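You operate a simulated robot arm through the tools that you are given. There is no shell and no other tool.

You are at the controls of a simulated two-armed robot. One attempt, no reset.

Task
Pick up the alumina tin with one hand, pass it to the other hand and put it on the left end of the machine bench. Set down upright: alumina tin.

The check looks at the end state, three seconds after you hand in, the way a careful person would. Anything else that was tipped, shoved, dropped, spilled or broken makes it a failure.

Robot
Two 7-joint arms with two-finger parallel grippers on one trunk, on a base that moves. Base frame: it is fixed to the floor where the robot stands at the start and does not move with it; the origin is under the middle of the robot, x ahead of it, y to its left, z up. Lengths are in m, angles in degrees, forces in N, time in s.
The left shoulder is at the start at [0.05, 0.177, 0.879], the right one opposite. With the tool pointing down near the work surface each hand reaches from about 0.1 to 0.6 m from the robot's upright axis, wherever it stands, measured 20 degrees to its own side. Places, roughly: alumina tin [-2.75, 1.75, 0.25]; left end of the machine bench [0.3, 2.4, 0.9]. Payload 3.43 kg a hand.
Tool frame (each hand has its own): the origin (TCP) lies between the finger pads and is the grasp point; the fingertips stand 0.034 m ahead of it; z points along the fingers, y is the line along which they close. The gripper opens to 0.128 m. The fingers are 0.024 m wide and 0.012 m thick; the gripper's body (0.048 by 0.13 m) begins 0.096 m behind the TCP.
Orientation is told as [roll, pitch, yaw] about the base's x, y, z axes, in that order, counted from this pose: with the fingers straight down and closing along the base's y, the tool's x points along the base's -x, its y along +y and its z along -z.

Tools
- The arms move only by the tool apply_moves. It takes "left_moves", "right_moves" or both (then of equal length, played together; a hand with none holds still); each is a list of rows, each a list of 2 entries, a list of its own where there are three numbers: the shift along the base's x, y, z in m, then the turn, a rotation vector about the base's x, y, z in rad. In form: [[[tx, ty, tz], [wx, wy, wz]], ...]. A call has 1 to 20 rows; each row is the pose to reach, as a shift and turn from the pose commanded when the call began. "left_hand" and "right_hand" are, for a hand that has rows, the closure, from 0 (fully open) to 1 (shut), set as the call begins (left out, the last holds). Each row takes 0.2 s and may step no farther than 0.05 m and 8.6 degrees from the row before; otherwise, or with a gripper value out of range, the whole call is refused. A pose out of reach is approached as far as the arm can. The call stops where the force on the tool passes 40 N (or 10 N more than at its start, if that is more) or the arm is blocked; 0.2 s more then pass. The fingers move at their own pace (about 0.108 m/s each) and stop on an object; they squeeze with about 22 N. The grip force told is the motor's: it shows also when the fingers shut on nothing. Time passes only in rows, and 0.2 s behind the last, so rows that repeat a pose let the fingers close. It gives the time, the measured TCP pose, the force on the tool (base axes), the opening and the grip force at its end, in the units of the frame above (readings bear some noise), with the torque about the TCP (base axes, N m) and any sound that the robot's microphone picked up.
- Cameras (640 x 400 px; columns grow to the right, rows downward): "scene" is now at [0.1547, -0.0043, 1.0375]; the picture's right is [-0.07, -1.00, 0.00], its down [-0.64, 0.05, -0.77] and it looks along [0.77, -0.06, -0.64] (base axes); focal length 242 px, centre (320, 200). "left" rides on the left gripper at [0.076, 0.011, -0.16] in its tool frame; the picture's right is [-0.15, 0.99, 0.00], its down [-0.88, -0.13, -0.46] and it looks along [-0.45, -0.07, 0.89] (tool axes); focal length 234 px, centre (320, 200). "right" rides on the right gripper at [0.076, -0.011, -0.16] in its tool frame; the picture's right is [0.15, 0.99, 0.00], its down [-0.88, 0.13, -0.46] and it looks along [-0.45, 0.07, 0.89] (tool axes); focal length 234 px, centre (320, 200). There is no depth. A picture from a camera that has moved, and an enlarged one, comes with that camera's place and axes in the base frame and with its lens.
- grab_frame(camera): a new picture of that camera. No time passes.
- lift_body(by): slides the trunk up (or, below 0, down) by that many m; the arms and the scene camera ride with it, the base frame stays. It gives what a move gives, with no picture.
- base_move(legs): drives the robot by 1 to 6 legs, each [ahead, turn to the left] in m and degrees, along the robot's own axes; the way and the turn of a leg run together, so that a leg with both is an arc; at most 1.5 m and 180 degrees a leg. The arms and the cameras ride along, it lands a little off, and it stops where it bumps. It gives what a move gives.
- pan_tilt(pan, tilt): turns the head with the scene camera to pan (to the left, within 80 degrees either way) and tilt (down, from -29 to 69), counted from straight ahead of the robot. It gives what a move gives.
- inspect(camera, box): a new picture of the part [left, top, right, bottom] of that camera's present view, enlarged. No time passes.
- hand_in(): hands the job in; it is judged then, once.

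Nothing tells you exact positions but the pictures and the camera data. Unless the task says otherwise, let go and move clear before handing in.

The tools are called after "Request:" as a command line: name --argument value ..., lists and objects as JSON in quotes. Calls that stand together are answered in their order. apply_moves: Moves the arms, as the interface text tells. Its arguments: {"type":"object","properties":{"left_moves":{"type":"array"},"left_hand":{"type":"number"},"right_moves":{"type":"array"},"right_hand":{"type":"number"}},"required":[]} The other tools are called the same way: lift_body (by) moves the trunk up or down; base_move (legs) drives the base; pan_tilt (pan, tilt) turns the head that bears the scene camera; grab_frame (camera) takes a picture; inspect (camera, box) takes an enlarged picture of a part of a camera's view; hand_in () hands the job in.

At the start:

```text
t: 0.0
left_ee_pos: [0.3537, 0.1176, 0.4921]
left_orientation: [-0.1, 0.0, 0.0]
left_contact_force: [0.2, 0.8, 0.2]
left_moment: [0.0, -0.01, 0.0]
left_gripper_width: 0.128
left_gripper_force: 0.1
right_ee_pos: [0.3508, -0.1253, 0.4729]
right_orientation: [0.0, 0.0, 0.0]
right_contact_force: [0.0, 0.7, -0.1]
right_moment: [0.02, 0.0, 0.03]
right_gripper_width: 0.128
right_gripper_force: 0.1
trunk travel left (down, up): [-0.05, 0.351]
robot x, y, heading: [-0.0025, 0.0022, -0.1]
head pan, tilt (commanded): [-4.2, 39.8]
```

scene: 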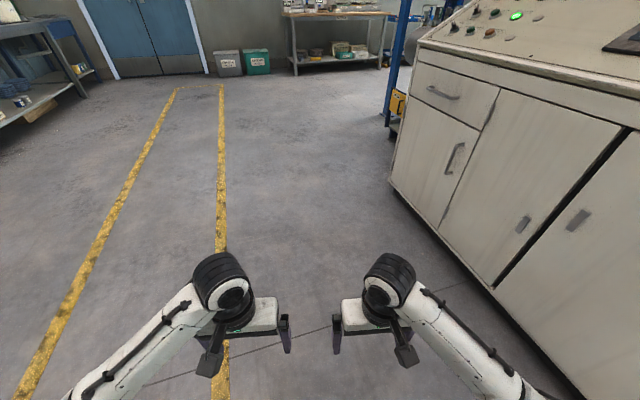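
right: 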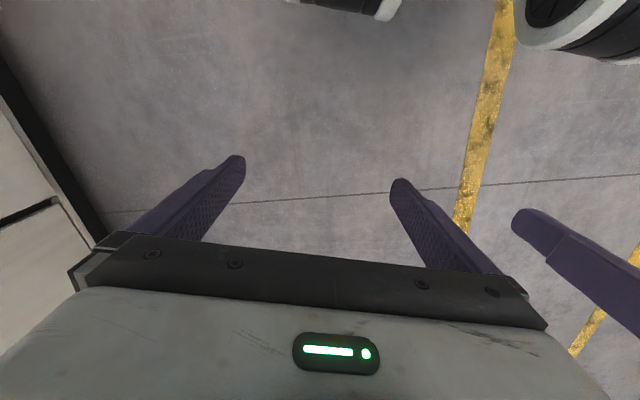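
left: 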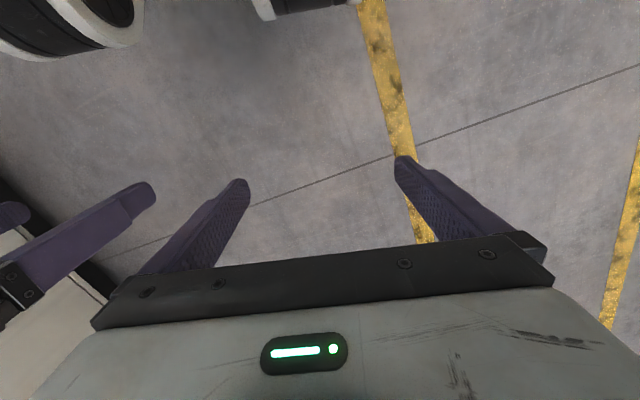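

I see a workshop floor with a lane marked by yellow lines, a control console on the right, and benches ahead and to the left. The tin should be behind me to the left, so I'll look around with the head first.

Request:
pan_tilt --pan 78 --tilt 15

```text
t: 1.6
left_ee_pos: [0.3536, 0.1185, 0.4936]
left_orientation: [0.0, 0.0, 0.0]
left_contact_force: [-0.3, 0.4, -1.1]
left_moment: [-0.01, -0.02, 0.03]
left_gripper_width: 0.1281
left_gripper_force: 0.1
right_ee_pos: [0.3523, -0.1254, 0.4724]
right_orientation: [0.0, 0.0, -0.1]
right_contact_force: [0.4, 0.2, -0.2]
right_moment: [0.0, 0.06, -0.02]
right_gripper_width: 0.1281
right_gripper_force: 0.0
trunk travel left (down, up): [-0.05, 0.351]
robot x, y, heading: [-0.0011, -0.0014, 0.1]
head pan, tilt (commanded): [78.0, 15.0]
```

Now I take a picture to the left, where the machine bench should be.

Request:
grab_frame --camera "scene"

```text
taken
camera scene: at [0.0893, 0.0933, 1.0767], right [0.98, -0.21, 0.0], down [-0.05, -0.25, -0.97], along [0.2, 0.94, -0.26], focal length 242 px, centre (320, 200)
```

scene: 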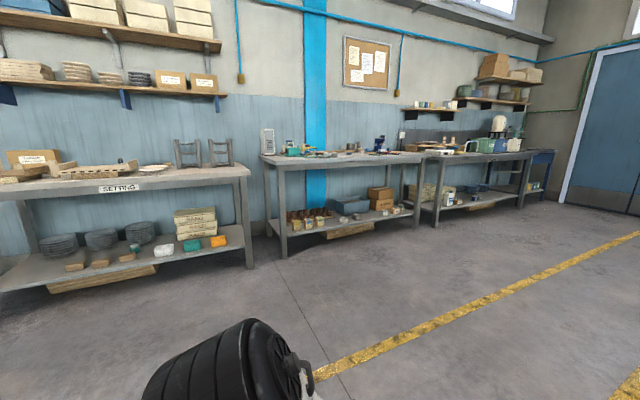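

The middle bench against the left wall is the machine bench, its left end near pixel (290,156). I'll look closer.

Request:
inspect --camera "scene" --box '[230, 110, 430, 250]'

Request:
inspect --camera "scene" --box '[0, 130, 260, 300]'

```text
2.86 times, centred on (330, 180) of scene
camera zoom: at [0.0893, 0.0933, 1.0767], right [0.98, -0.21, 0.0], down [-0.05, -0.25, -0.97], along [0.2, 0.94, -0.26], focal length 692 px, centre (291, 257)
```

zoom: 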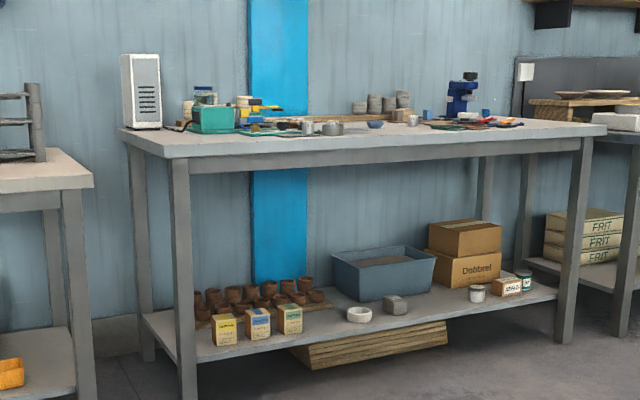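

```text
2.35 times, centred on (130, 215) of scene
camera zoom: at [0.0893, 0.0933, 1.0767], right [0.98, -0.21, 0.0], down [-0.05, -0.25, -0.97], along [0.2, 0.94, -0.26], focal length 570 px, centre (767, 165)
```

zoom: 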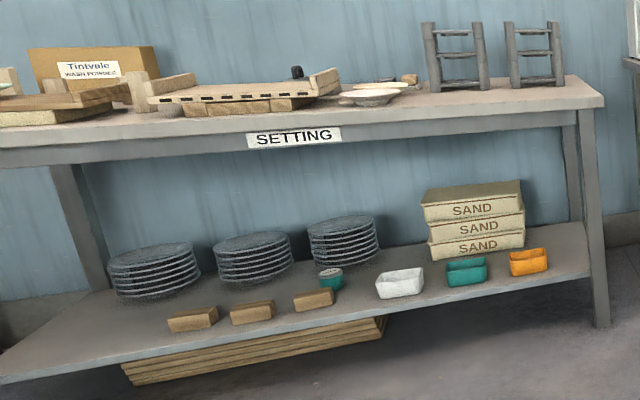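

The machine bench has a white box, a green box and tools at its left end. The tin lies further behind, so I'll turn in place to the left and look there.

Request:
base_move --legs '[[0, 120]]'

Request:
pan_tilt --pan 30 --tilt 15

Request:
grab_frame --camera "scene"

```text
t: 6.9
left_ee_pos: [-0.2765, 0.2487, 0.493]
left_orientation: [0.0, 0.0, 119.5]
left_contact_force: [0.1, -0.4, -0.1]
left_moment: [0.01, 0.02, -0.04]
left_gripper_width: 0.128
left_gripper_force: 0.0
right_ee_pos: [-0.0637, 0.3676, 0.4721]
right_orientation: [0.0, -0.1, 119.5]
right_contact_force: [0.6, -0.1, -0.3]
right_moment: [-0.03, 0.0, 0.01]
right_gripper_width: 0.128
right_gripper_force: 0.0
trunk travel left (down, up): [-0.05, 0.351]
robot x, y, heading: [-0.0007, -0.0034, 119.6]
head pan, tilt (commanded): [78.0, 15.0]
```

```text
t: 8.1
left_ee_pos: [-0.277, 0.2503, 0.4938]
left_orientation: [0.0, 0.0, 119.5]
left_contact_force: [-0.1, 0.9, 0.3]
left_moment: [-0.02, -0.02, 0.0]
left_gripper_width: 0.1281
left_gripper_force: 0.0
right_ee_pos: [-0.063, 0.3681, 0.4719]
right_orientation: [0.0, 0.1, 119.5]
right_contact_force: [0.2, -0.2, -0.3]
right_moment: [0.0, 0.04, -0.03]
right_gripper_width: 0.128
right_gripper_force: 0.1
trunk travel left (down, up): [-0.05, 0.351]
robot x, y, heading: [-0.0023, -0.0021, 119.5]
head pan, tilt (commanded): [30.0, 15.0]
```

```text
taken
camera scene: at [-0.1152, 0.1102, 1.0767], right [0.51, 0.86, 0.0], down [0.22, -0.13, -0.97], along [-0.83, 0.49, -0.26], focal length 242 px, centre (320, 200)
```

scene: 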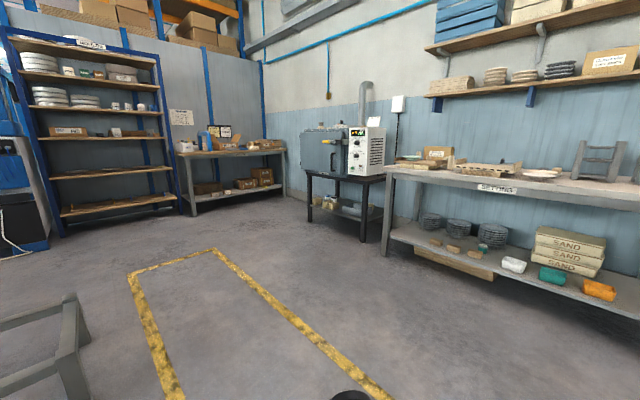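

The given place projects to about (325,201), which is the lower shelf of the small black table under the kiln. I'll zoom in.

Request:
inspect --camera "scene" --box '[280, 110, 420, 260]'

Request:
inspect --camera "scene" --box '[300, 180, 360, 220]'

```text
2.67 times, centred on (350, 185) of scene
camera zoom: at [-0.1152, 0.1102, 1.0767], right [0.51, 0.86, 0.0], down [0.22, -0.13, -0.97], along [-0.83, 0.49, -0.26], focal length 646 px, centre (240, 240)
```

zoom: 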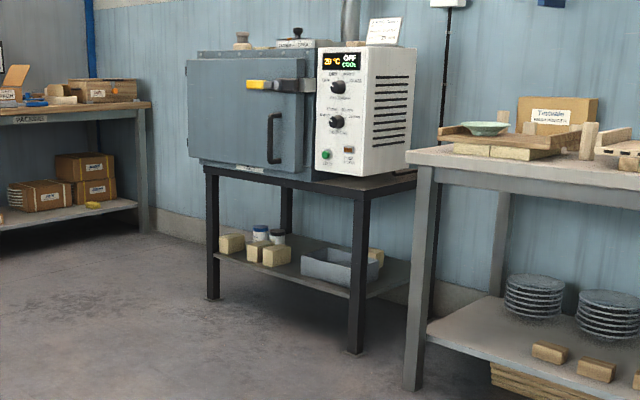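

```text
10.00 times, centred on (330, 200) of scene
camera zoom: at [-0.1152, 0.1102, 1.0767], right [0.51, 0.86, 0.0], down [0.22, -0.13, -0.97], along [-0.83, 0.49, -0.26], focal length 2422 px, centre (220, 200)
```

zoom: 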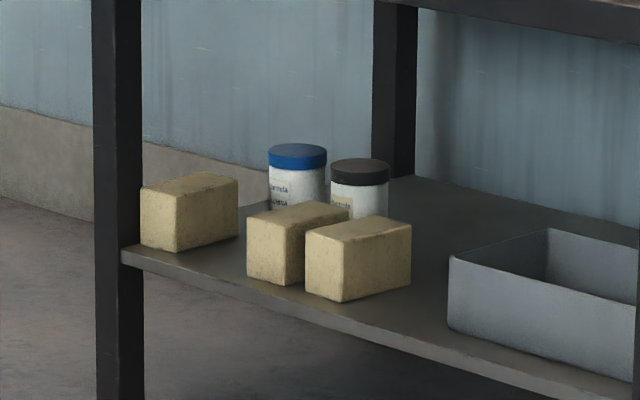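

Two tins stand behind some kiln bricks on the lower shelf of the kiln stand: one with a blue lid, one with a dark lid. I'll drive closer to read the labels.

Request:
base_move --legs '[[0, 40], [1.5, 0]]'

Request:
pan_tilt --pan -20 --tilt 25

Request:
grab_frame --camera "scene"

```text
t: 17.4
left_ee_pos: [-1.7661, 0.5691, 0.4929]
left_orientation: [0.0, 0.0, 158.4]
left_contact_force: [-0.3, -0.1, -0.2]
left_moment: [0.0, 0.0, 0.01]
left_gripper_width: 0.1279
left_gripper_force: 0.1
right_ee_pos: [-1.6721, 0.7942, 0.4724]
right_orientation: [0.0, 0.0, 158.3]
right_contact_force: [0.2, 0.0, 0.1]
right_moment: [-0.02, 0.03, 0.04]
right_gripper_width: 0.1279
right_gripper_force: 0.1
trunk travel left (down, up): [-0.05, 0.351]
robot x, y, heading: [-1.3957, 0.5459, 158.2]
head pan, tilt (commanded): [30.0, 15.0]
```

```text
t: 18.5
left_ee_pos: [-1.7657, 0.5687, 0.4935]
left_orientation: [0.0, -0.1, 158.3]
left_contact_force: [0.5, 0.5, 0.2]
left_moment: [-0.01, -0.01, -0.01]
left_gripper_width: 0.128
left_gripper_force: 0.1
right_ee_pos: [-1.6733, 0.7935, 0.474]
right_orientation: [0.0, 0.0, 158.3]
right_contact_force: [0.1, -0.4, 0.0]
right_moment: [-0.02, 0.0, 0.0]
right_gripper_width: 0.128
right_gripper_force: 0.0
trunk travel left (down, up): [-0.05, 0.351]
robot x, y, heading: [-1.3968, 0.5475, 158.6]
head pan, tilt (commanded): [-20.0, 25.0]
```

```text
taken
camera scene: at [-1.5275, 0.6369, 1.0605], right [0.66, 0.75, 0.0], down [0.32, -0.28, -0.91], along [-0.68, 0.6, -0.42], focal length 242 px, centre (320, 200)
```

scene: 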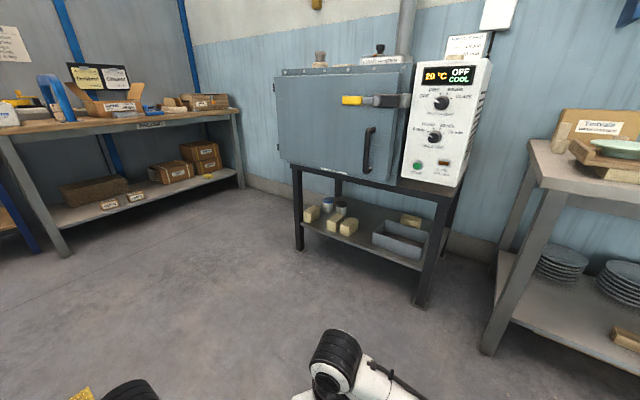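

Request:
inspect --camera "scene" --box '[290, 180, 370, 245]'

Request:
inspect --camera "scene" --box '[260, 140, 470, 315]'

```text
6.15 times, centred on (330, 212) of scene
camera zoom: at [-1.5275, 0.6369, 1.0605], right [0.66, 0.75, 0.0], down [0.32, -0.28, -0.91], along [-0.68, 0.6, -0.42], focal length 1490 px, centre (258, 123)
```

zoom: 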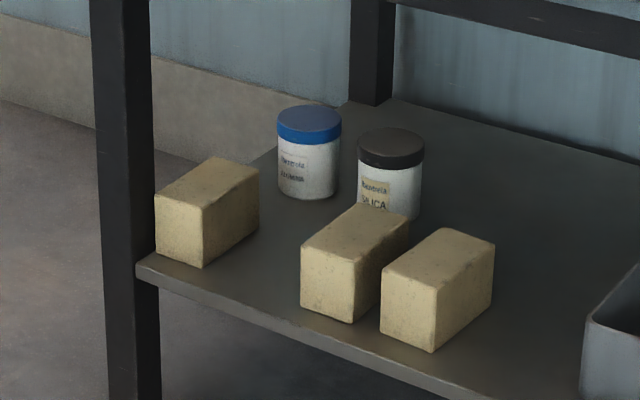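

```text
2.29 times, centred on (365, 228) of scene
camera zoom: at [-1.5275, 0.6369, 1.0605], right [0.66, 0.75, 0.0], down [0.32, -0.28, -0.91], along [-0.68, 0.6, -0.42], focal length 554 px, centre (217, 137)
```

zoom: 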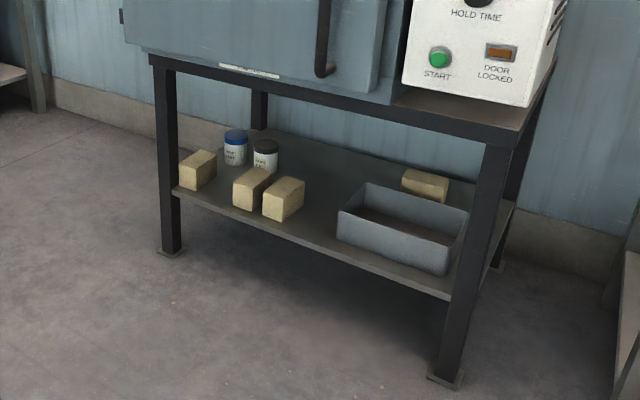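

The blue-lidded tin reads ALUMINA and the dark one SILICA. The room is turned about 13° against my frame: the kiln stand's front legs are at about (-2.69,1.47) and (-1.88,1.66), and the tin is near (-2.72,1.77), close to the open left end of the shelf. I'll drive round to that open end, backing into the alley between the stand and the packing bench.

Request:
base_move --legs '[[0, 12.5], [0.92, 0], [0.92, 0]]'

Request:
pan_tilt --pan -75 --tilt 30

Request:
grab_frame --camera "scene"

```text
t: 28.5
left_ee_pos: [-3.5608, 0.7554, 0.4937]
left_orientation: [0.1, 0.0, 171.9]
left_contact_force: [0.6, -0.1, -0.2]
left_moment: [-0.01, -0.02, 0.01]
left_gripper_width: 0.1278
left_gripper_force: 0.1
right_ee_pos: [-3.5239, 0.9968, 0.4725]
right_orientation: [0.0, 0.0, 171.9]
right_contact_force: [0.7, -0.3, -0.1]
right_moment: [-0.02, 0.01, 0.0]
right_gripper_width: 0.1281
right_gripper_force: 0.0
trunk travel left (down, up): [-0.05, 0.351]
robot x, y, heading: [-3.1957, 0.8232, 172.1]
head pan, tilt (commanded): [-20.0, 25.0]
```

```text
t: 29.7
left_ee_pos: [-3.5601, 0.7542, 0.4942]
left_orientation: [0.0, 0.0, 172.0]
left_contact_force: [-0.3, -0.4, 0.3]
left_moment: [-0.01, -0.02, -0.03]
left_gripper_width: 0.1283
left_gripper_force: 0.0
right_ee_pos: [-3.5234, 0.9955, 0.473]
right_orientation: [0.1, -0.1, 172.1]
right_contact_force: [0.7, -0.2, 0.1]
right_moment: [0.0, 0.03, -0.03]
right_gripper_width: 0.1279
right_gripper_force: 0.0
trunk travel left (down, up): [-0.05, 0.351]
robot x, y, heading: [-3.1946, 0.8237, 172.1]
head pan, tilt (commanded): [-75.0, 30.0]
```

```text
taken
camera scene: at [-3.2745, 0.9243, 1.0525], right [0.99, 0.12, 0.0], down [0.06, -0.5, -0.87], along [-0.11, 0.86, -0.5], focal length 242 px, centre (320, 200)
```

scene: 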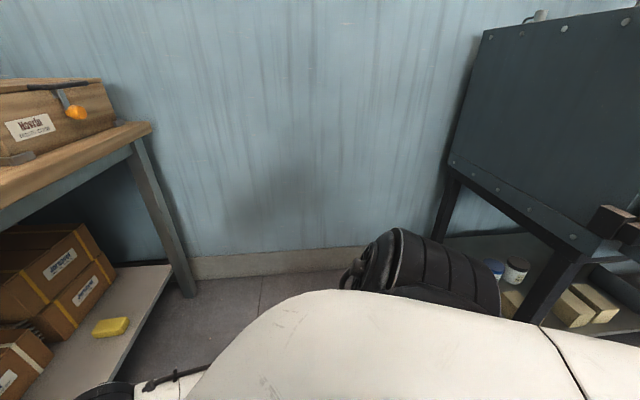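

The alley is clear floor. I'll turn to face away from the wall, then back in.

Request:
base_move --legs '[[0, 111.1], [-0.3, 0]]'

Request:
pan_tilt --pan 70 --tilt 30

Request:
grab_frame --camera "scene"

```text
t: 36.4
left_ee_pos: [-3.0669, 0.7933, 0.4942]
left_orientation: [0.0, 0.0, -77.3]
left_contact_force: [-0.7, 1.0, -0.4]
left_moment: [-0.02, -0.06, -0.03]
left_gripper_width: 0.128
left_gripper_force: 0.0
right_ee_pos: [-3.3043, 0.7428, 0.4729]
right_orientation: [-0.1, 0.1, -77.5]
right_contact_force: [0.8, 0.9, 0.5]
right_moment: [0.04, -0.01, 0.01]
right_gripper_width: 0.1279
right_gripper_force: 0.1
trunk travel left (down, up): [-0.05, 0.351]
robot x, y, heading: [-3.2547, 1.1121, -77.6]
head pan, tilt (commanded): [-75.0, 30.0]
```

```text
t: 38.7
left_ee_pos: [-3.0668, 0.7927, 0.494]
left_orientation: [0.0, 0.1, -77.4]
left_contact_force: [0.2, -0.1, 0.8]
left_moment: [0.0, -0.05, 0.0]
left_gripper_width: 0.1278
left_gripper_force: 0.0
right_ee_pos: [-3.3048, 0.7436, 0.4735]
right_orientation: [0.1, 0.1, -77.3]
right_contact_force: [-1.0, -0.2, 0.6]
right_moment: [-0.01, 0.04, 0.01]
right_gripper_width: 0.128
right_gripper_force: 0.1
trunk travel left (down, up): [-0.05, 0.351]
robot x, y, heading: [-3.2584, 1.11, -77.4]
head pan, tilt (commanded): [70.0, 30.0]
```

```text
taken
camera scene: at [-3.154, 1.0346, 1.0525], right [-0.13, -0.99, 0.0], down [-0.5, 0.06, -0.87], along [0.86, -0.11, -0.5], focal length 242 px, centre (320, 200)
```

scene: 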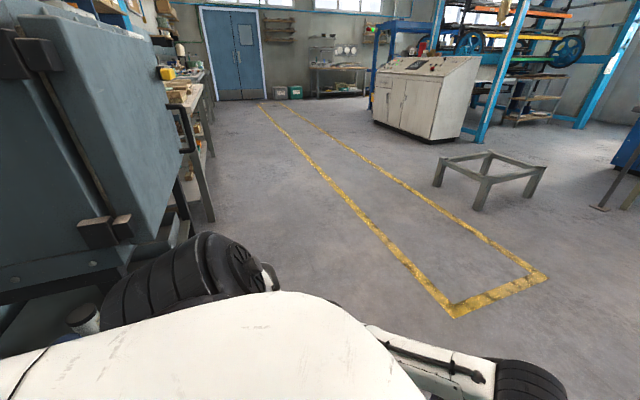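

Reversing works and the way is clear. I'll back in the rest of the way and turn left to face the open end of the stand.

Request:
base_move --legs '[[-0.36, 0], [0, 90.6]]'

Request:
pan_tilt --pan 10 --tilt 45

Request:
grab_frame --camera "scene"

```text
t: 44.8
left_ee_pos: [-3.014, 1.6523, 0.4934]
left_orientation: [0.0, 0.0, 11.6]
left_contact_force: [1.0, 0.5, -0.6]
left_moment: [0.03, -0.02, -0.03]
left_gripper_width: 0.128
left_gripper_force: 0.1
right_ee_pos: [-2.9686, 1.4115, 0.4724]
right_orientation: [0.0, 0.0, 11.5]
right_contact_force: [-0.7, -1.2, -0.1]
right_moment: [-0.01, 0.01, -0.03]
right_gripper_width: 0.1281
right_gripper_force: 0.1
trunk travel left (down, up): [-0.05, 0.351]
robot x, y, heading: [-3.3358, 1.4656, 11.5]
head pan, tilt (commanded): [70.0, 30.0]
```

```text
t: 46.1
left_ee_pos: [-3.014, 1.6518, 0.4939]
left_orientation: [0.1, -0.1, 11.4]
left_contact_force: [0.4, -0.2, 0.5]
left_moment: [0.01, 0.02, -0.02]
left_gripper_width: 0.1279
left_gripper_force: 0.1
right_ee_pos: [-2.9677, 1.4127, 0.4718]
right_orientation: [0.0, -0.1, 11.5]
right_contact_force: [-0.1, 0.6, 0.1]
right_moment: [0.03, 0.01, 0.02]
right_gripper_width: 0.1279
right_gripper_force: 0.1
trunk travel left (down, up): [-0.05, 0.351]
robot x, y, heading: [-3.3374, 1.4649, 11.5]
head pan, tilt (commanded): [10.0, 45.0]
```

```text
taken
camera scene: at [-3.1927, 1.5116, 1.0299], right [0.37, -0.93, 0.0], down [-0.66, -0.26, -0.71], along [0.66, 0.26, -0.71], focal length 242 px, centre (320, 200)
```

scene: 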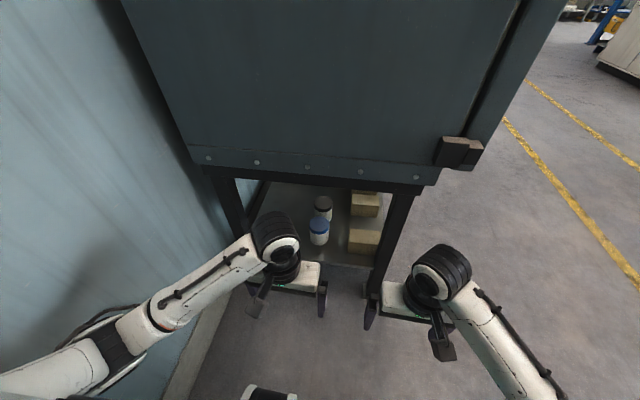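

I face the open end of the stand and see the blue-lidded tin with the silica tin just beyond it. I'll zoom in to measure.

Request:
inspect --camera "scene" --box '[230, 160, 430, 300]'

Request:
inspect --camera "scene" --box '[285, 180, 365, 260]'

Request:
grab_frame --camera "left"

```text
2.86 times, centred on (330, 230) of scene
camera zoom: at [-3.1927, 1.5116, 1.0299], right [0.37, -0.93, 0.0], down [-0.66, -0.26, -0.71], along [0.66, 0.26, -0.71], focal length 692 px, centre (291, 114)
```

zoom: 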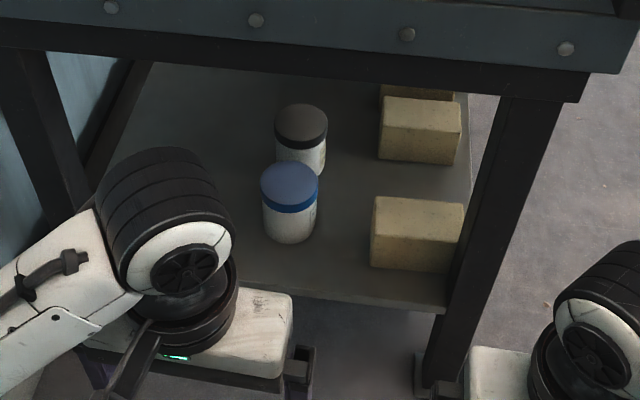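

```text
5.00 times, centred on (325, 220) of scene
camera zoom: at [-3.1927, 1.5116, 1.0299], right [0.37, -0.93, 0.0], down [-0.66, -0.26, -0.71], along [0.66, 0.26, -0.71], focal length 1211 px, centre (295, 100)
```

zoom: 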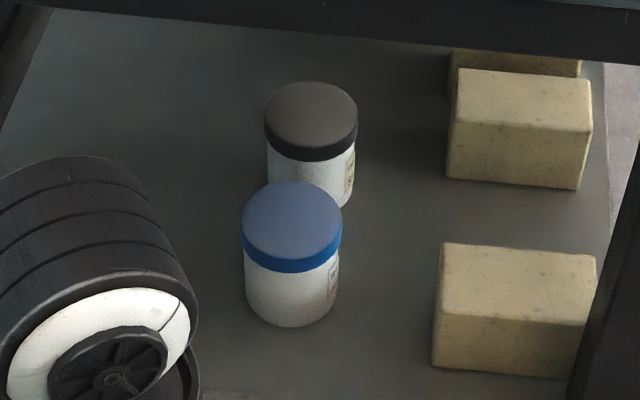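

```text
taken
camera left: at [-3.0883, 1.6472, 0.6527], right [-0.05, 1.0, 0.0], down [0.89, 0.05, 0.46], along [0.46, 0.02, -0.89], focal length 234 px, centre (320, 200)
```

left: 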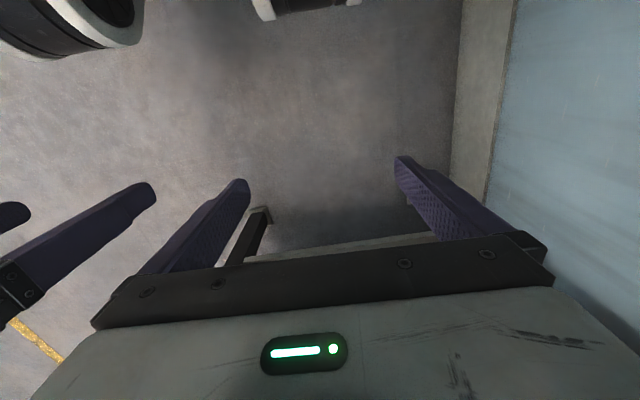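

Triangulating the two views puts the shelf at z≈0.25 and the tin at about (-2.669, 1.723), roughly 0.075 m wide and 0.09 m tall, with the silica tin 0.03 m beyond it. My left elbow is close to the wall, so I'll sidestep a little to the right before reaching.

Request:
base_move --legs '[[0, -60], [0.13, 0], [0, 61]]'

Request:
grab_frame --camera "scene"

```text
t: 52.8
left_ee_pos: [-2.9304, 1.555, 0.4933]
left_orientation: [0.0, 0.0, 12.4]
left_contact_force: [-0.1, 0.7, 0.0]
left_moment: [-0.05, -0.01, 0.01]
left_gripper_width: 0.128
left_gripper_force: 0.0
right_ee_pos: [-2.8812, 1.3165, 0.472]
right_orientation: [0.0, 0.0, 12.5]
right_contact_force: [-0.9, 0.4, -0.3]
right_moment: [0.0, 0.06, -0.01]
right_gripper_width: 0.1277
right_gripper_force: 0.1
trunk travel left (down, up): [-0.05, 0.351]
robot x, y, heading: [-3.2546, 1.3658, 12.4]
head pan, tilt (commanded): [10.0, 45.0]
```

```text
taken
camera scene: at [-3.1069, 1.4135, 1.0299], right [0.38, -0.92, 0.0], down [-0.65, -0.27, -0.71], along [0.65, 0.27, -0.71], focal length 242 px, centre (320, 200)
```

scene: 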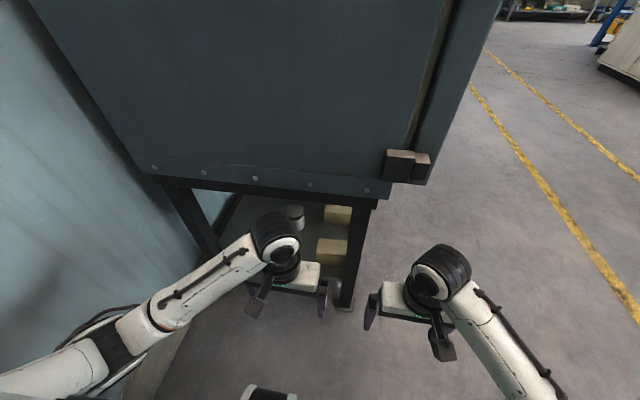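

Now I'm clear of the wall, with the tin about 0.65 m ahead and 0.22 m left of me. I'll move the left hand in line with the tin and tilt it until the fingers point forward, still outside the stand.

Request:
apply_moves --left_moves '[[[0.0068, 0.0123, -0.0143], [0.0281, -0.1278, 0]], [[0.0137, 0.0245, -0.0286], [0.0562, -0.2557, 0]], [[0.0205, 0.0368, -0.0429], [0.0843, -0.3835, 0]], [[0.0273, 0.049, -0.0572], [0.1124, -0.5114, 0]], [[0.0342, 0.0613, -0.0715], [0.1405, -0.6392, 0]], [[0.041, 0.0736, -0.0858], [0.1686, -0.7671, 0]], [[0.0478, 0.0858, -0.1001], [0.1967, -0.8949, 0]], [[0.0546, 0.0981, -0.1144], [0.2248, -1.0228, 0]], [[0.0615, 0.1103, -0.1287], [0.2529, -1.1506, 0]], [[0.0683, 0.1226, -0.143], [0.281, -1.2785, 0]], [[0.0683, 0.1226, -0.143], [0.281, -1.2785, 0]]]' --left_hand 0

Request:
grab_frame --camera "scene"

Request:
grab_frame --camera "left"

```text
t: 54.8
left_ee_pos: [-2.8294, 1.6427, 0.5087]
left_orientation: [-34.2, -78.2, 43.8]
left_contact_force: [0.9, -0.3, 0.2]
left_moment: [-0.01, -0.01, 0.0]
left_gripper_width: 0.128
left_gripper_force: 0.0
right_ee_pos: [-2.8807, 1.3171, 0.4744]
right_orientation: [0.1, -0.3, 12.4]
right_contact_force: [0.0, 0.1, -1.1]
right_moment: [0.01, -0.01, -0.02]
right_gripper_width: 0.128
right_gripper_force: 0.1
trunk travel left (down, up): [-0.05, 0.351]
robot x, y, heading: [-3.2474, 1.3659, 12.5]
head pan, tilt (commanded): [10.0, 45.0]
stopped in row 9 (left hand): the arm was blocked; the commanded pose is now the measured one
```

```text
taken
camera scene: at [-3.1103, 1.4095, 1.0302], right [0.38, -0.92, 0.0], down [-0.65, -0.27, -0.71], along [0.66, 0.27, -0.7], focal length 242 px, centre (320, 200)
```

scene: 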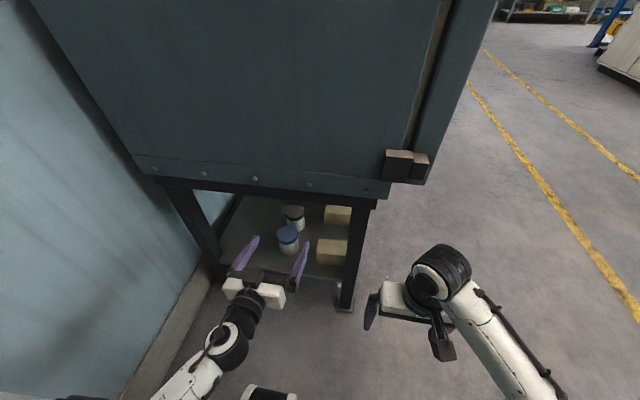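

```text
taken
camera left: at [-2.9964, 1.6175, 0.4593], right [-0.15, 0.99, 0.03], down [-0.29, -0.07, 0.95], along [0.94, 0.13, 0.3], focal length 234 px, centre (320, 200)
```

left: 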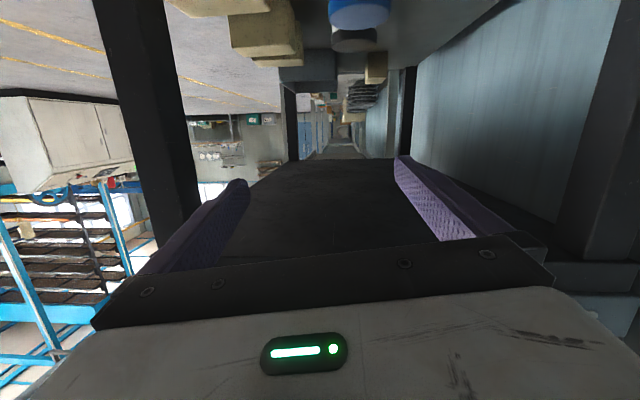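

The left arm stopped with the tool nearly horizontal but too high (z≈0.51), so it could not follow down at this steep tilt. I'll look at the arm's configuration before trying a gentler tilt.

Request:
pan_tilt --pan 30 --tilt 65

Request:
grab_frame --camera "scene"

```text
t: 55.6
left_ee_pos: [-2.8296, 1.643, 0.5061]
left_orientation: [-33.6, -78.2, 43.1]
left_contact_force: [0.4, 0.0, -0.3]
left_moment: [0.0, 0.01, -0.01]
left_gripper_width: 0.1279
left_gripper_force: 0.1
right_ee_pos: [-2.8824, 1.3175, 0.4731]
right_orientation: [0.2, -0.3, 12.4]
right_contact_force: [0.2, -0.3, 0.6]
right_moment: [0.02, 0.03, 0.0]
right_gripper_width: 0.1279
right_gripper_force: 0.1
trunk travel left (down, up): [-0.05, 0.351]
robot x, y, heading: [-3.2504, 1.3647, 12.5]
head pan, tilt (commanded): [30.0, 65.0]
```

```text
taken
camera scene: at [-3.1395, 1.4204, 1.0056], right [0.67, -0.74, 0.0], down [-0.67, -0.61, -0.43], along [0.32, 0.29, -0.9], focal length 242 px, centre (320, 200)
```

scene: 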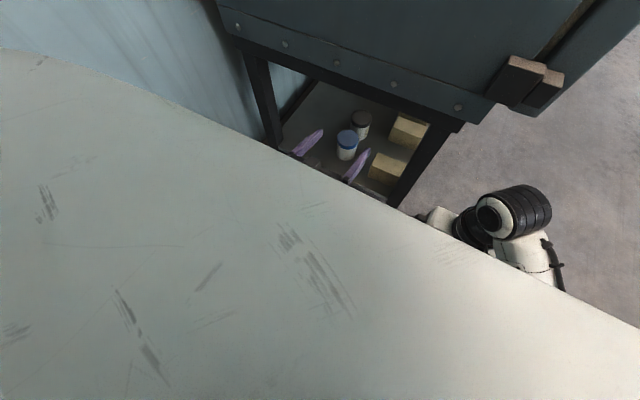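

The tool points nearly forward and rolled slightly. I'll ease it to 45° below horizontal, line it up with the tin, and try lowering outside the stand.

Request:
apply_moves --left_moves '[[[-0.002, 0.008, -0.01], [-0.003, 0.1245, 0.003]], [[-0.004, 0.017, -0.02], [-0.006, 0.249, 0.006]], [[-0.006, 0.025, -0.03], [-0.009, 0.3734, 0.009]], [[-0.008, 0.034, -0.04], [-0.012, 0.498, 0.012]], [[-0.009, 0.042, -0.05], [-0.0149, 0.6223, 0.0147]], [[-0.009, 0.042, -0.075], [-0.0149, 0.6223, 0.0147]], [[-0.009, 0.042, -0.1], [-0.0149, 0.6223, 0.0147]], [[-0.009, 0.042, -0.125], [-0.0149, 0.6223, 0.0147]], [[-0.009, 0.042, -0.15], [-0.0149, 0.6223, 0.0147]], [[-0.009, 0.042, -0.15], [-0.0149, 0.6223, 0.0147]]]'

Request:
pan_tilt --pan 10 --tilt 50

Request:
grab_frame --camera "scene"

Request:
grab_frame --camera "left"

```text
t: 57.8
left_ee_pos: [-2.842, 1.6873, 0.3435]
left_orientation: [0.5, -43.5, 12.8]
left_contact_force: [0.4, 0.9, 0.0]
left_moment: [0.0, 0.01, 0.02]
left_gripper_width: 0.1278
left_gripper_force: 0.1
right_ee_pos: [-2.8816, 1.3173, 0.4725]
right_orientation: [-0.1, 0.0, 12.4]
right_contact_force: [0.1, 0.8, 0.1]
right_moment: [0.02, 0.04, -0.02]
right_gripper_width: 0.1281
right_gripper_force: 0.0
trunk travel left (down, up): [-0.05, 0.351]
robot x, y, heading: [-3.2545, 1.3649, 12.4]
head pan, tilt (commanded): [30.0, 65.0]
```

```text
t: 58.6
left_ee_pos: [-2.8415, 1.6867, 0.3442]
left_orientation: [0.5, -43.5, 12.9]
left_contact_force: [0.4, 0.0, 0.4]
left_moment: [-0.03, 0.01, 0.01]
left_gripper_width: 0.128
left_gripper_force: 0.1
right_ee_pos: [-2.8804, 1.3177, 0.473]
right_orientation: [0.0, 0.1, 12.4]
right_contact_force: [0.4, 0.1, 0.2]
right_moment: [-0.01, 0.0, 0.03]
right_gripper_width: 0.128
right_gripper_force: 0.0
trunk travel left (down, up): [-0.05, 0.351]
robot x, y, heading: [-3.2524, 1.3662, 12.4]
head pan, tilt (commanded): [10.0, 50.0]
```

```text
taken
camera scene: at [-3.111, 1.412, 1.0229], right [0.38, -0.92, 0.0], down [-0.71, -0.29, -0.64], along [0.59, 0.25, -0.77], focal length 242 px, centre (320, 200)
```

scene: 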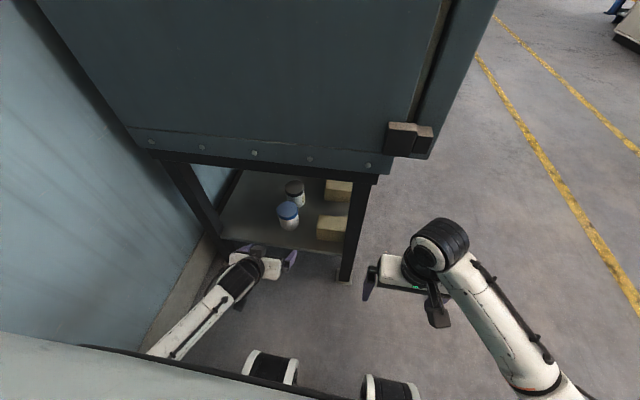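

```text
taken
camera left: at [-3.002, 1.6592, 0.4076], right [-0.12, 0.99, 0.11], down [0.35, -0.06, 0.94], along [0.93, 0.15, -0.34], focal length 234 px, centre (320, 200)
```

left: 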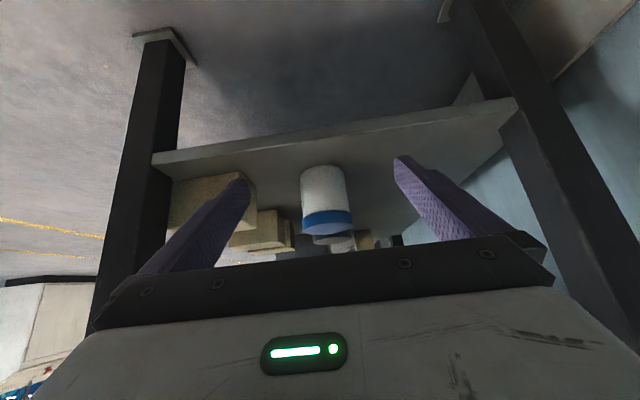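

The left hand now lines up with the tin within a few millimetres, tilted about 45°. I'll lower the trunk fully for more low reach, then test a flatter tilt.

Request:
lift_body --by -0.05

Request:
apply_moves --left_moves '[[[0, 0, 0], [0.029, -0.127, 0]], [[0, 0, 0], [0.0575, -0.252, 0]], [[0, 0, 0], [0.0575, -0.252, 0]]]'

Request:
grab_frame --camera "left"

```text
t: 59.5
left_ee_pos: [-2.8411, 1.6863, 0.2939]
left_orientation: [0.5, -43.4, 12.8]
left_contact_force: [-0.1, 0.6, 0.3]
left_moment: [-0.01, 0.0, 0.01]
left_gripper_width: 0.1282
left_gripper_force: 0.1
right_ee_pos: [-2.8811, 1.3178, 0.4222]
right_orientation: [0.1, 0.1, 12.4]
right_contact_force: [0.5, -0.3, 0.4]
right_moment: [0.03, -0.02, -0.02]
right_gripper_width: 0.1278
right_gripper_force: 0.1
trunk travel left (down, up): [0.0, 0.401]
robot x, y, heading: [-3.2513, 1.3634, 12.3]
head pan, tilt (commanded): [10.0, 50.0]
```

```text
t: 60.4
left_ee_pos: [-2.837, 1.7016, 0.3015]
left_orientation: [2.1, -59.2, 12.1]
left_contact_force: [0.2, -0.4, 0.0]
left_moment: [0.02, 0.03, 0.01]
left_gripper_width: 0.1279
left_gripper_force: 0.0
right_ee_pos: [-2.8812, 1.3176, 0.4241]
right_orientation: [-0.1, -0.1, 12.4]
right_contact_force: [-0.9, -1.0, 0.1]
right_moment: [0.0, 0.03, -0.04]
right_gripper_width: 0.1277
right_gripper_force: 0.0
trunk travel left (down, up): [0.0, 0.401]
robot x, y, heading: [-3.2504, 1.363, 12.4]
head pan, tilt (commanded): [10.0, 50.0]
```

```text
taken
camera left: at [-3.0083, 1.6688, 0.3175], right [-0.16, 0.98, 0.14], down [0.09, -0.13, 0.99], along [0.98, 0.18, -0.07], focal length 234 px, centre (320, 200)
```

left: 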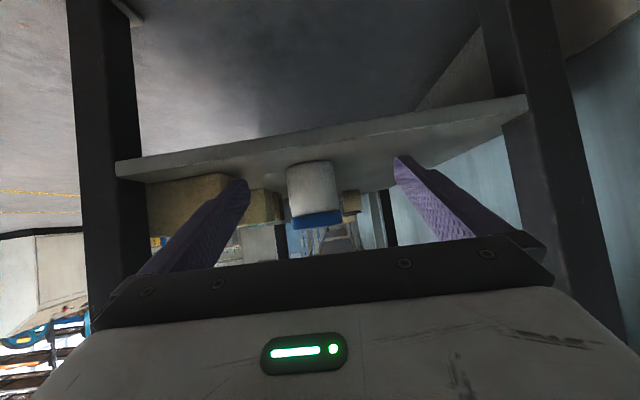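

The tool is now about 31° below horizontal and still in line with the tin. I'll creep forward about 0.07 m, stopping short of the tin, to see how well the arm tracks.

Request:
apply_moves --left_moves '[[[0.0228, 0.0048, -0.003], [0, 0, 0]], [[0.0456, 0.0095, -0.006], [0, 0, 0]], [[0.0684, 0.0143, -0.009], [0, 0, 0]], [[0.0684, 0.0143, -0.009], [0, 0, 0]]]'

Request:
grab_frame --camera "left"

Request:
grab_frame --camera "scene"

```text
t: 61.4
left_ee_pos: [-2.7776, 1.7064, 0.2825]
left_orientation: [1.8, -58.1, 11.7]
left_contact_force: [-0.5, 0.0, 0.5]
left_moment: [0.02, 0.0, -0.02]
left_gripper_width: 0.1279
left_gripper_force: 0.0
right_ee_pos: [-2.8797, 1.3181, 0.4222]
right_orientation: [-0.2, 0.0, 12.5]
right_contact_force: [0.3, -0.5, -0.5]
right_moment: [0.01, 0.01, -0.01]
right_gripper_width: 0.1284
right_gripper_force: 0.2
trunk travel left (down, up): [0.0, 0.401]
robot x, y, heading: [-3.2502, 1.3648, 12.2]
head pan, tilt (commanded): [10.0, 50.0]
```

```text
taken
camera left: at [-2.9493, 1.6771, 0.3016], right [-0.15, 0.98, 0.14], down [0.11, -0.12, 0.99], along [0.98, 0.16, -0.09], focal length 234 px, centre (320, 200)
```

left: 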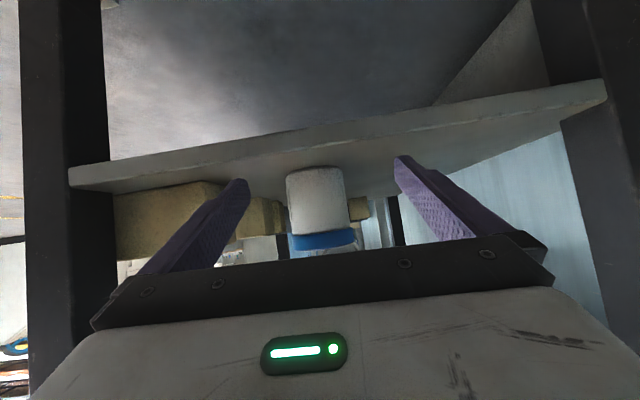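

```text
taken
camera scene: at [-3.1121, 1.4136, 0.9728], right [0.38, -0.92, 0.0], down [-0.71, -0.29, -0.64], along [0.6, 0.24, -0.77], focal length 242 px, centre (320, 200)
```

scene: 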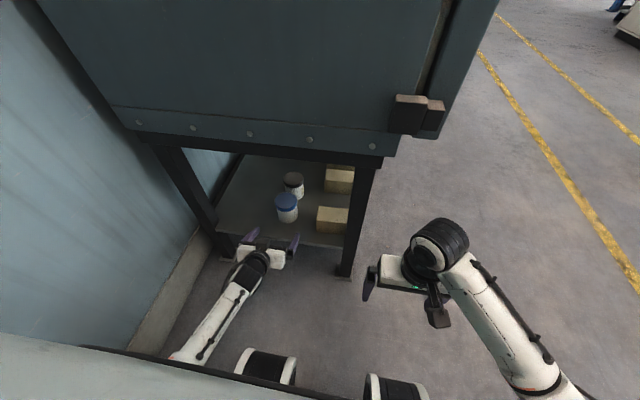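

The hand is straight on the tin but sagged to z≈0.283, too near the shelf. I'll raise it about 0.02 m before going further in.

Request:
apply_moves --left_moves '[[[0, 0, 0.01], [0, 0, 0]], [[0, 0, 0.02], [0, 0, 0]], [[0.01, 0, 0.022], [0, 0, 0]], [[0.02, 0.002, 0.022], [0, 0, 0]], [[0.02, 0.002, 0.022], [0, 0, 0]]]'

Request:
grab_frame --camera "left"

```text
t: 62.5
left_ee_pos: [-2.7553, 1.7089, 0.3062]
left_orientation: [1.7, -58.3, 11.7]
left_contact_force: [0.4, 0.1, -0.1]
left_moment: [0.03, 0.01, 0.01]
left_gripper_width: 0.128
left_gripper_force: 0.1
right_ee_pos: [-2.8809, 1.3192, 0.4246]
right_orientation: [-0.2, -0.2, 12.4]
right_contact_force: [0.6, 0.4, -0.5]
right_moment: [0.02, 0.02, 0.02]
right_gripper_width: 0.1279
right_gripper_force: 0.1
trunk travel left (down, up): [0.0, 0.401]
robot x, y, heading: [-3.2506, 1.3638, 12.2]
head pan, tilt (commanded): [10.0, 50.0]
```

```text
taken
camera left: at [-2.9269, 1.6784, 0.3255], right [-0.15, 0.98, 0.14], down [0.11, -0.12, 0.99], along [0.98, 0.16, -0.09], focal length 234 px, centre (320, 200)
```

left: 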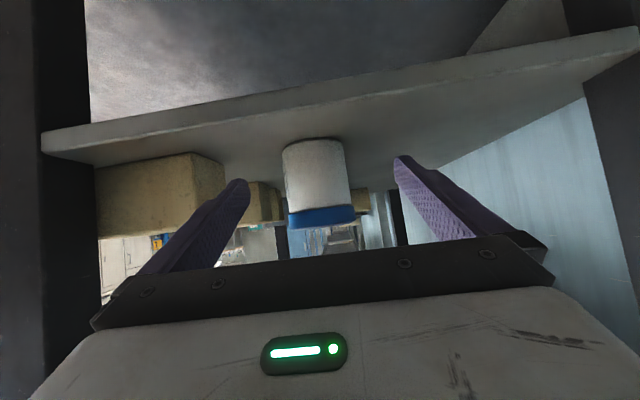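

Tracking is good now: the tin sits centred between the fingers at about (-2.662, 1.721). I'll go forward the last 0.077 m with the fingers open around it.

Request:
apply_moves --left_moves '[[[0.0154, 0.0016, -0.001], [0, 0, 0]], [[0.0307, 0.0032, -0.003], [0, 0, 0]], [[0.0461, 0.0049, -0.005], [0, 0, 0]], [[0.0614, 0.0065, -0.006], [0, 0, 0]], [[0.0768, 0.0081, -0.006], [0, 0, 0]], [[0.0768, 0.0081, -0.006], [0, 0, 0]]]'

Request:
grab_frame --camera "left"

Request:
inspect --camera "scene" --box '[200, 130, 400, 290]'

```text
t: 64.2
left_ee_pos: [-2.6985, 1.7612, 0.2856]
left_orientation: [8.5, -56.7, 7.3]
left_contact_force: [-0.6, -0.8, -0.2]
left_moment: [0.02, 0.0, 0.0]
left_gripper_width: 0.1281
left_gripper_force: 0.1
right_ee_pos: [-2.8813, 1.3186, 0.4219]
right_orientation: [-0.1, 0.0, 12.4]
right_contact_force: [0.6, -0.8, 0.2]
right_moment: [-0.02, -0.01, 0.02]
right_gripper_width: 0.1282
right_gripper_force: 0.1
trunk travel left (down, up): [0.0, 0.401]
robot x, y, heading: [-3.2495, 1.3659, 12.2]
head pan, tilt (commanded): [10.0, 50.0]
stopped in row 6 (left hand): the arm was blocked; the commanded pose is now the measured one
```

```text
taken
camera left: at [-2.8694, 1.7267, 0.3098], right [-0.17, 0.97, 0.2], down [0.15, -0.18, 0.97], along [0.98, 0.19, -0.11], focal length 234 px, centre (320, 200)
```

left: 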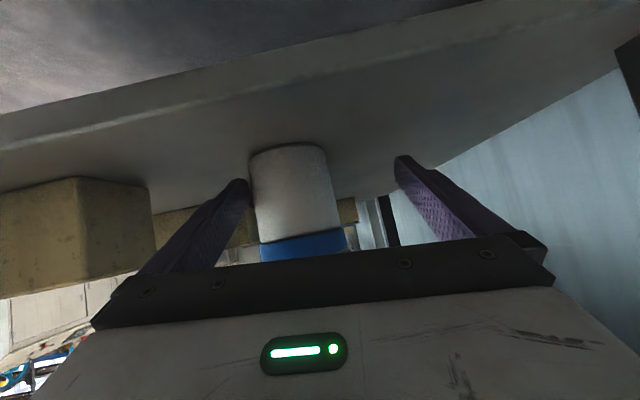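

```text
2.50 times, centred on (300, 210) of scene
camera zoom: at [-3.1109, 1.4135, 0.9725], right [0.38, -0.92, 0.0], down [-0.71, -0.29, -0.64], along [0.59, 0.24, -0.77], focal length 605 px, centre (370, 175)
```

zoom: 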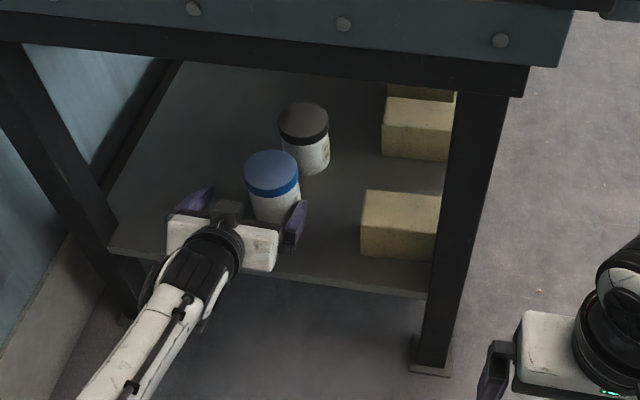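

The arm ran out of reach and drifted left, nudging the tin about 2 cm sideways; it still stands upright, now near (-2.666, 1.742). I'll draw the hand back out along its own line, then bring the base closer.

Request:
apply_moves --left_moves '[[[-0.02, -0.009, 0.004], [-0.008, -0.009, -0.002]], [[-0.043, -0.018, 0.008], [-0.018, -0.019, -0.005]], [[-0.067, -0.028, 0.012], [-0.029, -0.031, -0.009]], [[-0.091, -0.037, 0.015], [-0.04, -0.043, -0.012]], [[-0.115, -0.047, 0.017], [-0.05, -0.054, -0.015]], [[-0.138, -0.056, 0.017], [-0.06, -0.064, -0.018]], [[-0.161, -0.065, 0.017], [-0.0661, -0.0705, -0.02]], [[-0.161, -0.065, 0.017], [-0.0661, -0.0705, -0.02]]]'

Request:
grab_frame --camera "left"

Request:
inspect --camera "scene" --box '[200, 130, 400, 290]'

```text
t: 66.0
left_ee_pos: [-2.8514, 1.7163, 0.3091]
left_orientation: [3.2, -61.1, 10.4]
left_contact_force: [-0.7, -0.6, 0.2]
left_moment: [0.0, -0.02, -0.01]
left_gripper_width: 0.1278
left_gripper_force: 0.1
right_ee_pos: [-2.8802, 1.3187, 0.4212]
right_orientation: [-0.5, 0.3, 12.4]
right_contact_force: [0.4, -0.3, 0.3]
right_moment: [-0.03, -0.03, 0.03]
right_gripper_width: 0.1281
right_gripper_force: 0.1
trunk travel left (down, up): [0.0, 0.401]
robot x, y, heading: [-3.2505, 1.3686, 12.3]
head pan, tilt (commanded): [10.0, 50.0]
```

```text
taken
camera left: at [-3.0247, 1.6855, 0.3192], right [-0.16, 0.98, 0.16], down [0.06, -0.15, 0.99], along [0.99, 0.16, -0.04], focal length 234 px, centre (320, 200)
```

left: 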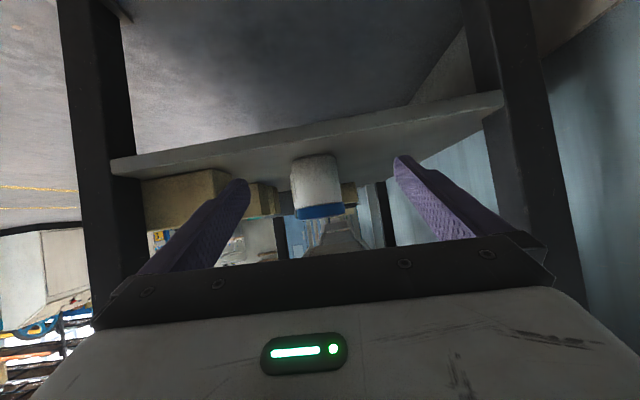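

```text
2.50 times, centred on (300, 210) of scene
camera zoom: at [-3.1092, 1.4184, 0.9718], right [0.38, -0.92, 0.01], down [-0.71, -0.3, -0.64], along [0.59, 0.24, -0.77], focal length 605 px, centre (370, 175)
```

zoom: 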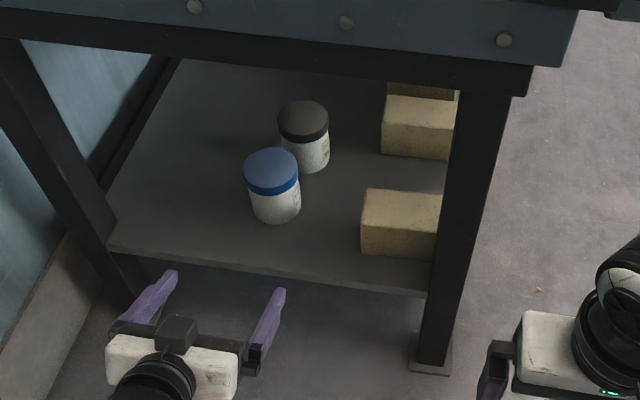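

The tin stands upright near (-2.662, 1.743) and the hand is clear of it. I'll pull the right hand back so it stays well away from the stand's leg, then drive 0.12 m closer.

Request:
apply_moves --right_moves '[[[-0.026, -0.021, 0.0], [0, 0, 0]], [[-0.052, -0.042, 0.0], [0, 0, 0]], [[-0.078, -0.063, 0.0], [0, 0, 0]], [[-0.104, -0.084, 0.0], [0, 0, 0]], [[-0.104, -0.084, 0.0], [0, 0, 0]]]'

Request:
base_move --legs '[[0.115, 0]]'

Request:
grab_frame --camera "left"

Request:
grab_frame --camera "scene"

```text
t: 66.8
left_ee_pos: [-2.8541, 1.7184, 0.3121]
left_orientation: [4.6, -61.2, 9.0]
left_contact_force: [-0.6, 0.8, -0.1]
left_moment: [0.02, -0.02, 0.01]
left_gripper_width: 0.1281
left_gripper_force: 0.0
right_ee_pos: [-2.9479, 1.2606, 0.4248]
right_orientation: [0.4, -1.8, 11.1]
right_contact_force: [1.2, -0.2, -1.0]
right_moment: [-0.17, -0.04, -0.11]
right_gripper_width: 0.1275
right_gripper_force: 0.0
trunk travel left (down, up): [0.0, 0.401]
robot x, y, heading: [-3.2514, 1.3644, 12.2]
head pan, tilt (commanded): [10.0, 50.0]
stopped in row 4 (right hand): the force on the tool passed its limit at 48 N (the readings are from after the stop); the commanded pose is now the measured one
```

```text
t: 68.0
left_ee_pos: [-2.7455, 1.7416, 0.3125]
left_orientation: [4.7, -61.0, 8.8]
left_contact_force: [-0.4, -0.1, -0.2]
left_moment: [0.0, 0.02, -0.03]
left_gripper_width: 0.1281
left_gripper_force: 0.0
right_ee_pos: [-2.8385, 1.2845, 0.4242]
right_orientation: [0.5, -1.6, 11.1]
right_contact_force: [3.6, -0.6, 0.4]
right_moment: [-0.02, -0.11, -0.27]
right_gripper_width: 0.1279
right_gripper_force: 0.1
trunk travel left (down, up): [0.0, 0.401]
robot x, y, heading: [-3.1412, 1.3903, 12.6]
head pan, tilt (commanded): [10.0, 50.0]
```

```text
taken
camera left: at [-2.9169, 1.7114, 0.3226], right [-0.15, 0.97, 0.17], down [0.06, -0.16, 0.98], along [0.99, 0.16, -0.04], focal length 234 px, centre (320, 200)
```

left: 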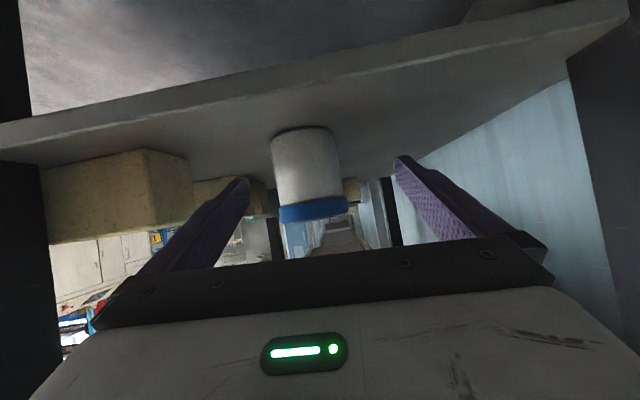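

```text
taken
camera scene: at [-3.0015, 1.4367, 0.9731], right [0.38, -0.92, 0.0], down [-0.71, -0.29, -0.64], along [0.59, 0.24, -0.77], focal length 242 px, centre (320, 200)
```

scene: 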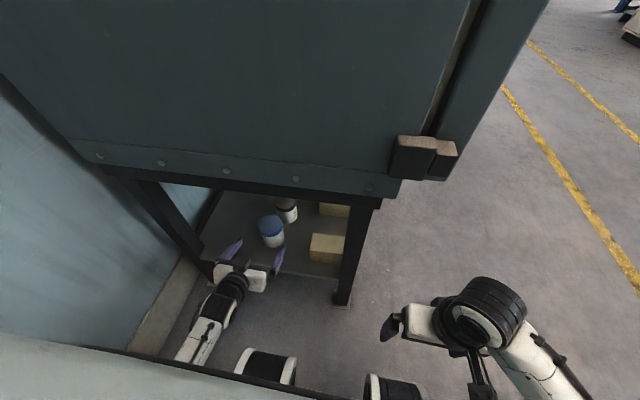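

The base moved up neatly. The right hand had brushed my own body while retracting; I'll ease it forward slightly and bring the left hand halfway in, checking its track.

Request:
apply_moves --left_moves '[[[0.01, 0.002, 0.002], [0, 0, 0]], [[0.02, 0.005, 0.003], [0, 0, 0]], [[0.03, 0.008, 0.003], [0, 0, 0]], [[0.03, 0.008, 0.003], [0, 0, 0]]]' --right_moves '[[[0.005, -0.003, 0.0], [0, 0, 0]], [[0.01, -0.006, 0.0], [0, 0, 0]], [[0.015, -0.01, 0.0], [0, 0, 0]], [[0.015, -0.01, 0.0], [0, 0, 0]]]'

Request:
grab_frame --camera "left"

```text
t: 69.0
left_ee_pos: [-2.7135, 1.7503, 0.3144]
left_orientation: [5.0, -61.1, 8.7]
left_contact_force: [0.2, -0.4, 0.7]
left_moment: [0.0, -0.05, -0.03]
left_gripper_width: 0.1281
left_gripper_force: 0.1
right_ee_pos: [-2.8267, 1.2731, 0.4265]
right_orientation: [0.6, -1.7, 11.1]
right_contact_force: [-0.2, 0.9, 0.6]
right_moment: [-0.01, -0.04, 0.01]
right_gripper_width: 0.1279
right_gripper_force: 0.0
trunk travel left (down, up): [0.0, 0.401]
robot x, y, heading: [-3.1425, 1.3911, 12.3]
head pan, tilt (commanded): [10.0, 50.0]
```

```text
taken
camera left: at [-2.8865, 1.7197, 0.3259], right [-0.15, 0.97, 0.17], down [0.06, -0.16, 0.98], along [0.99, 0.16, -0.04], focal length 234 px, centre (320, 200)
```

left: 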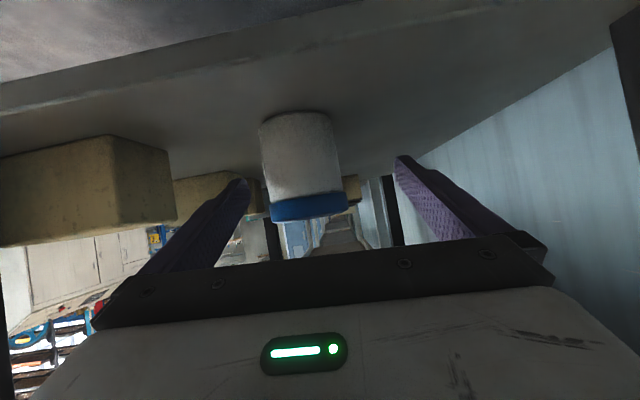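

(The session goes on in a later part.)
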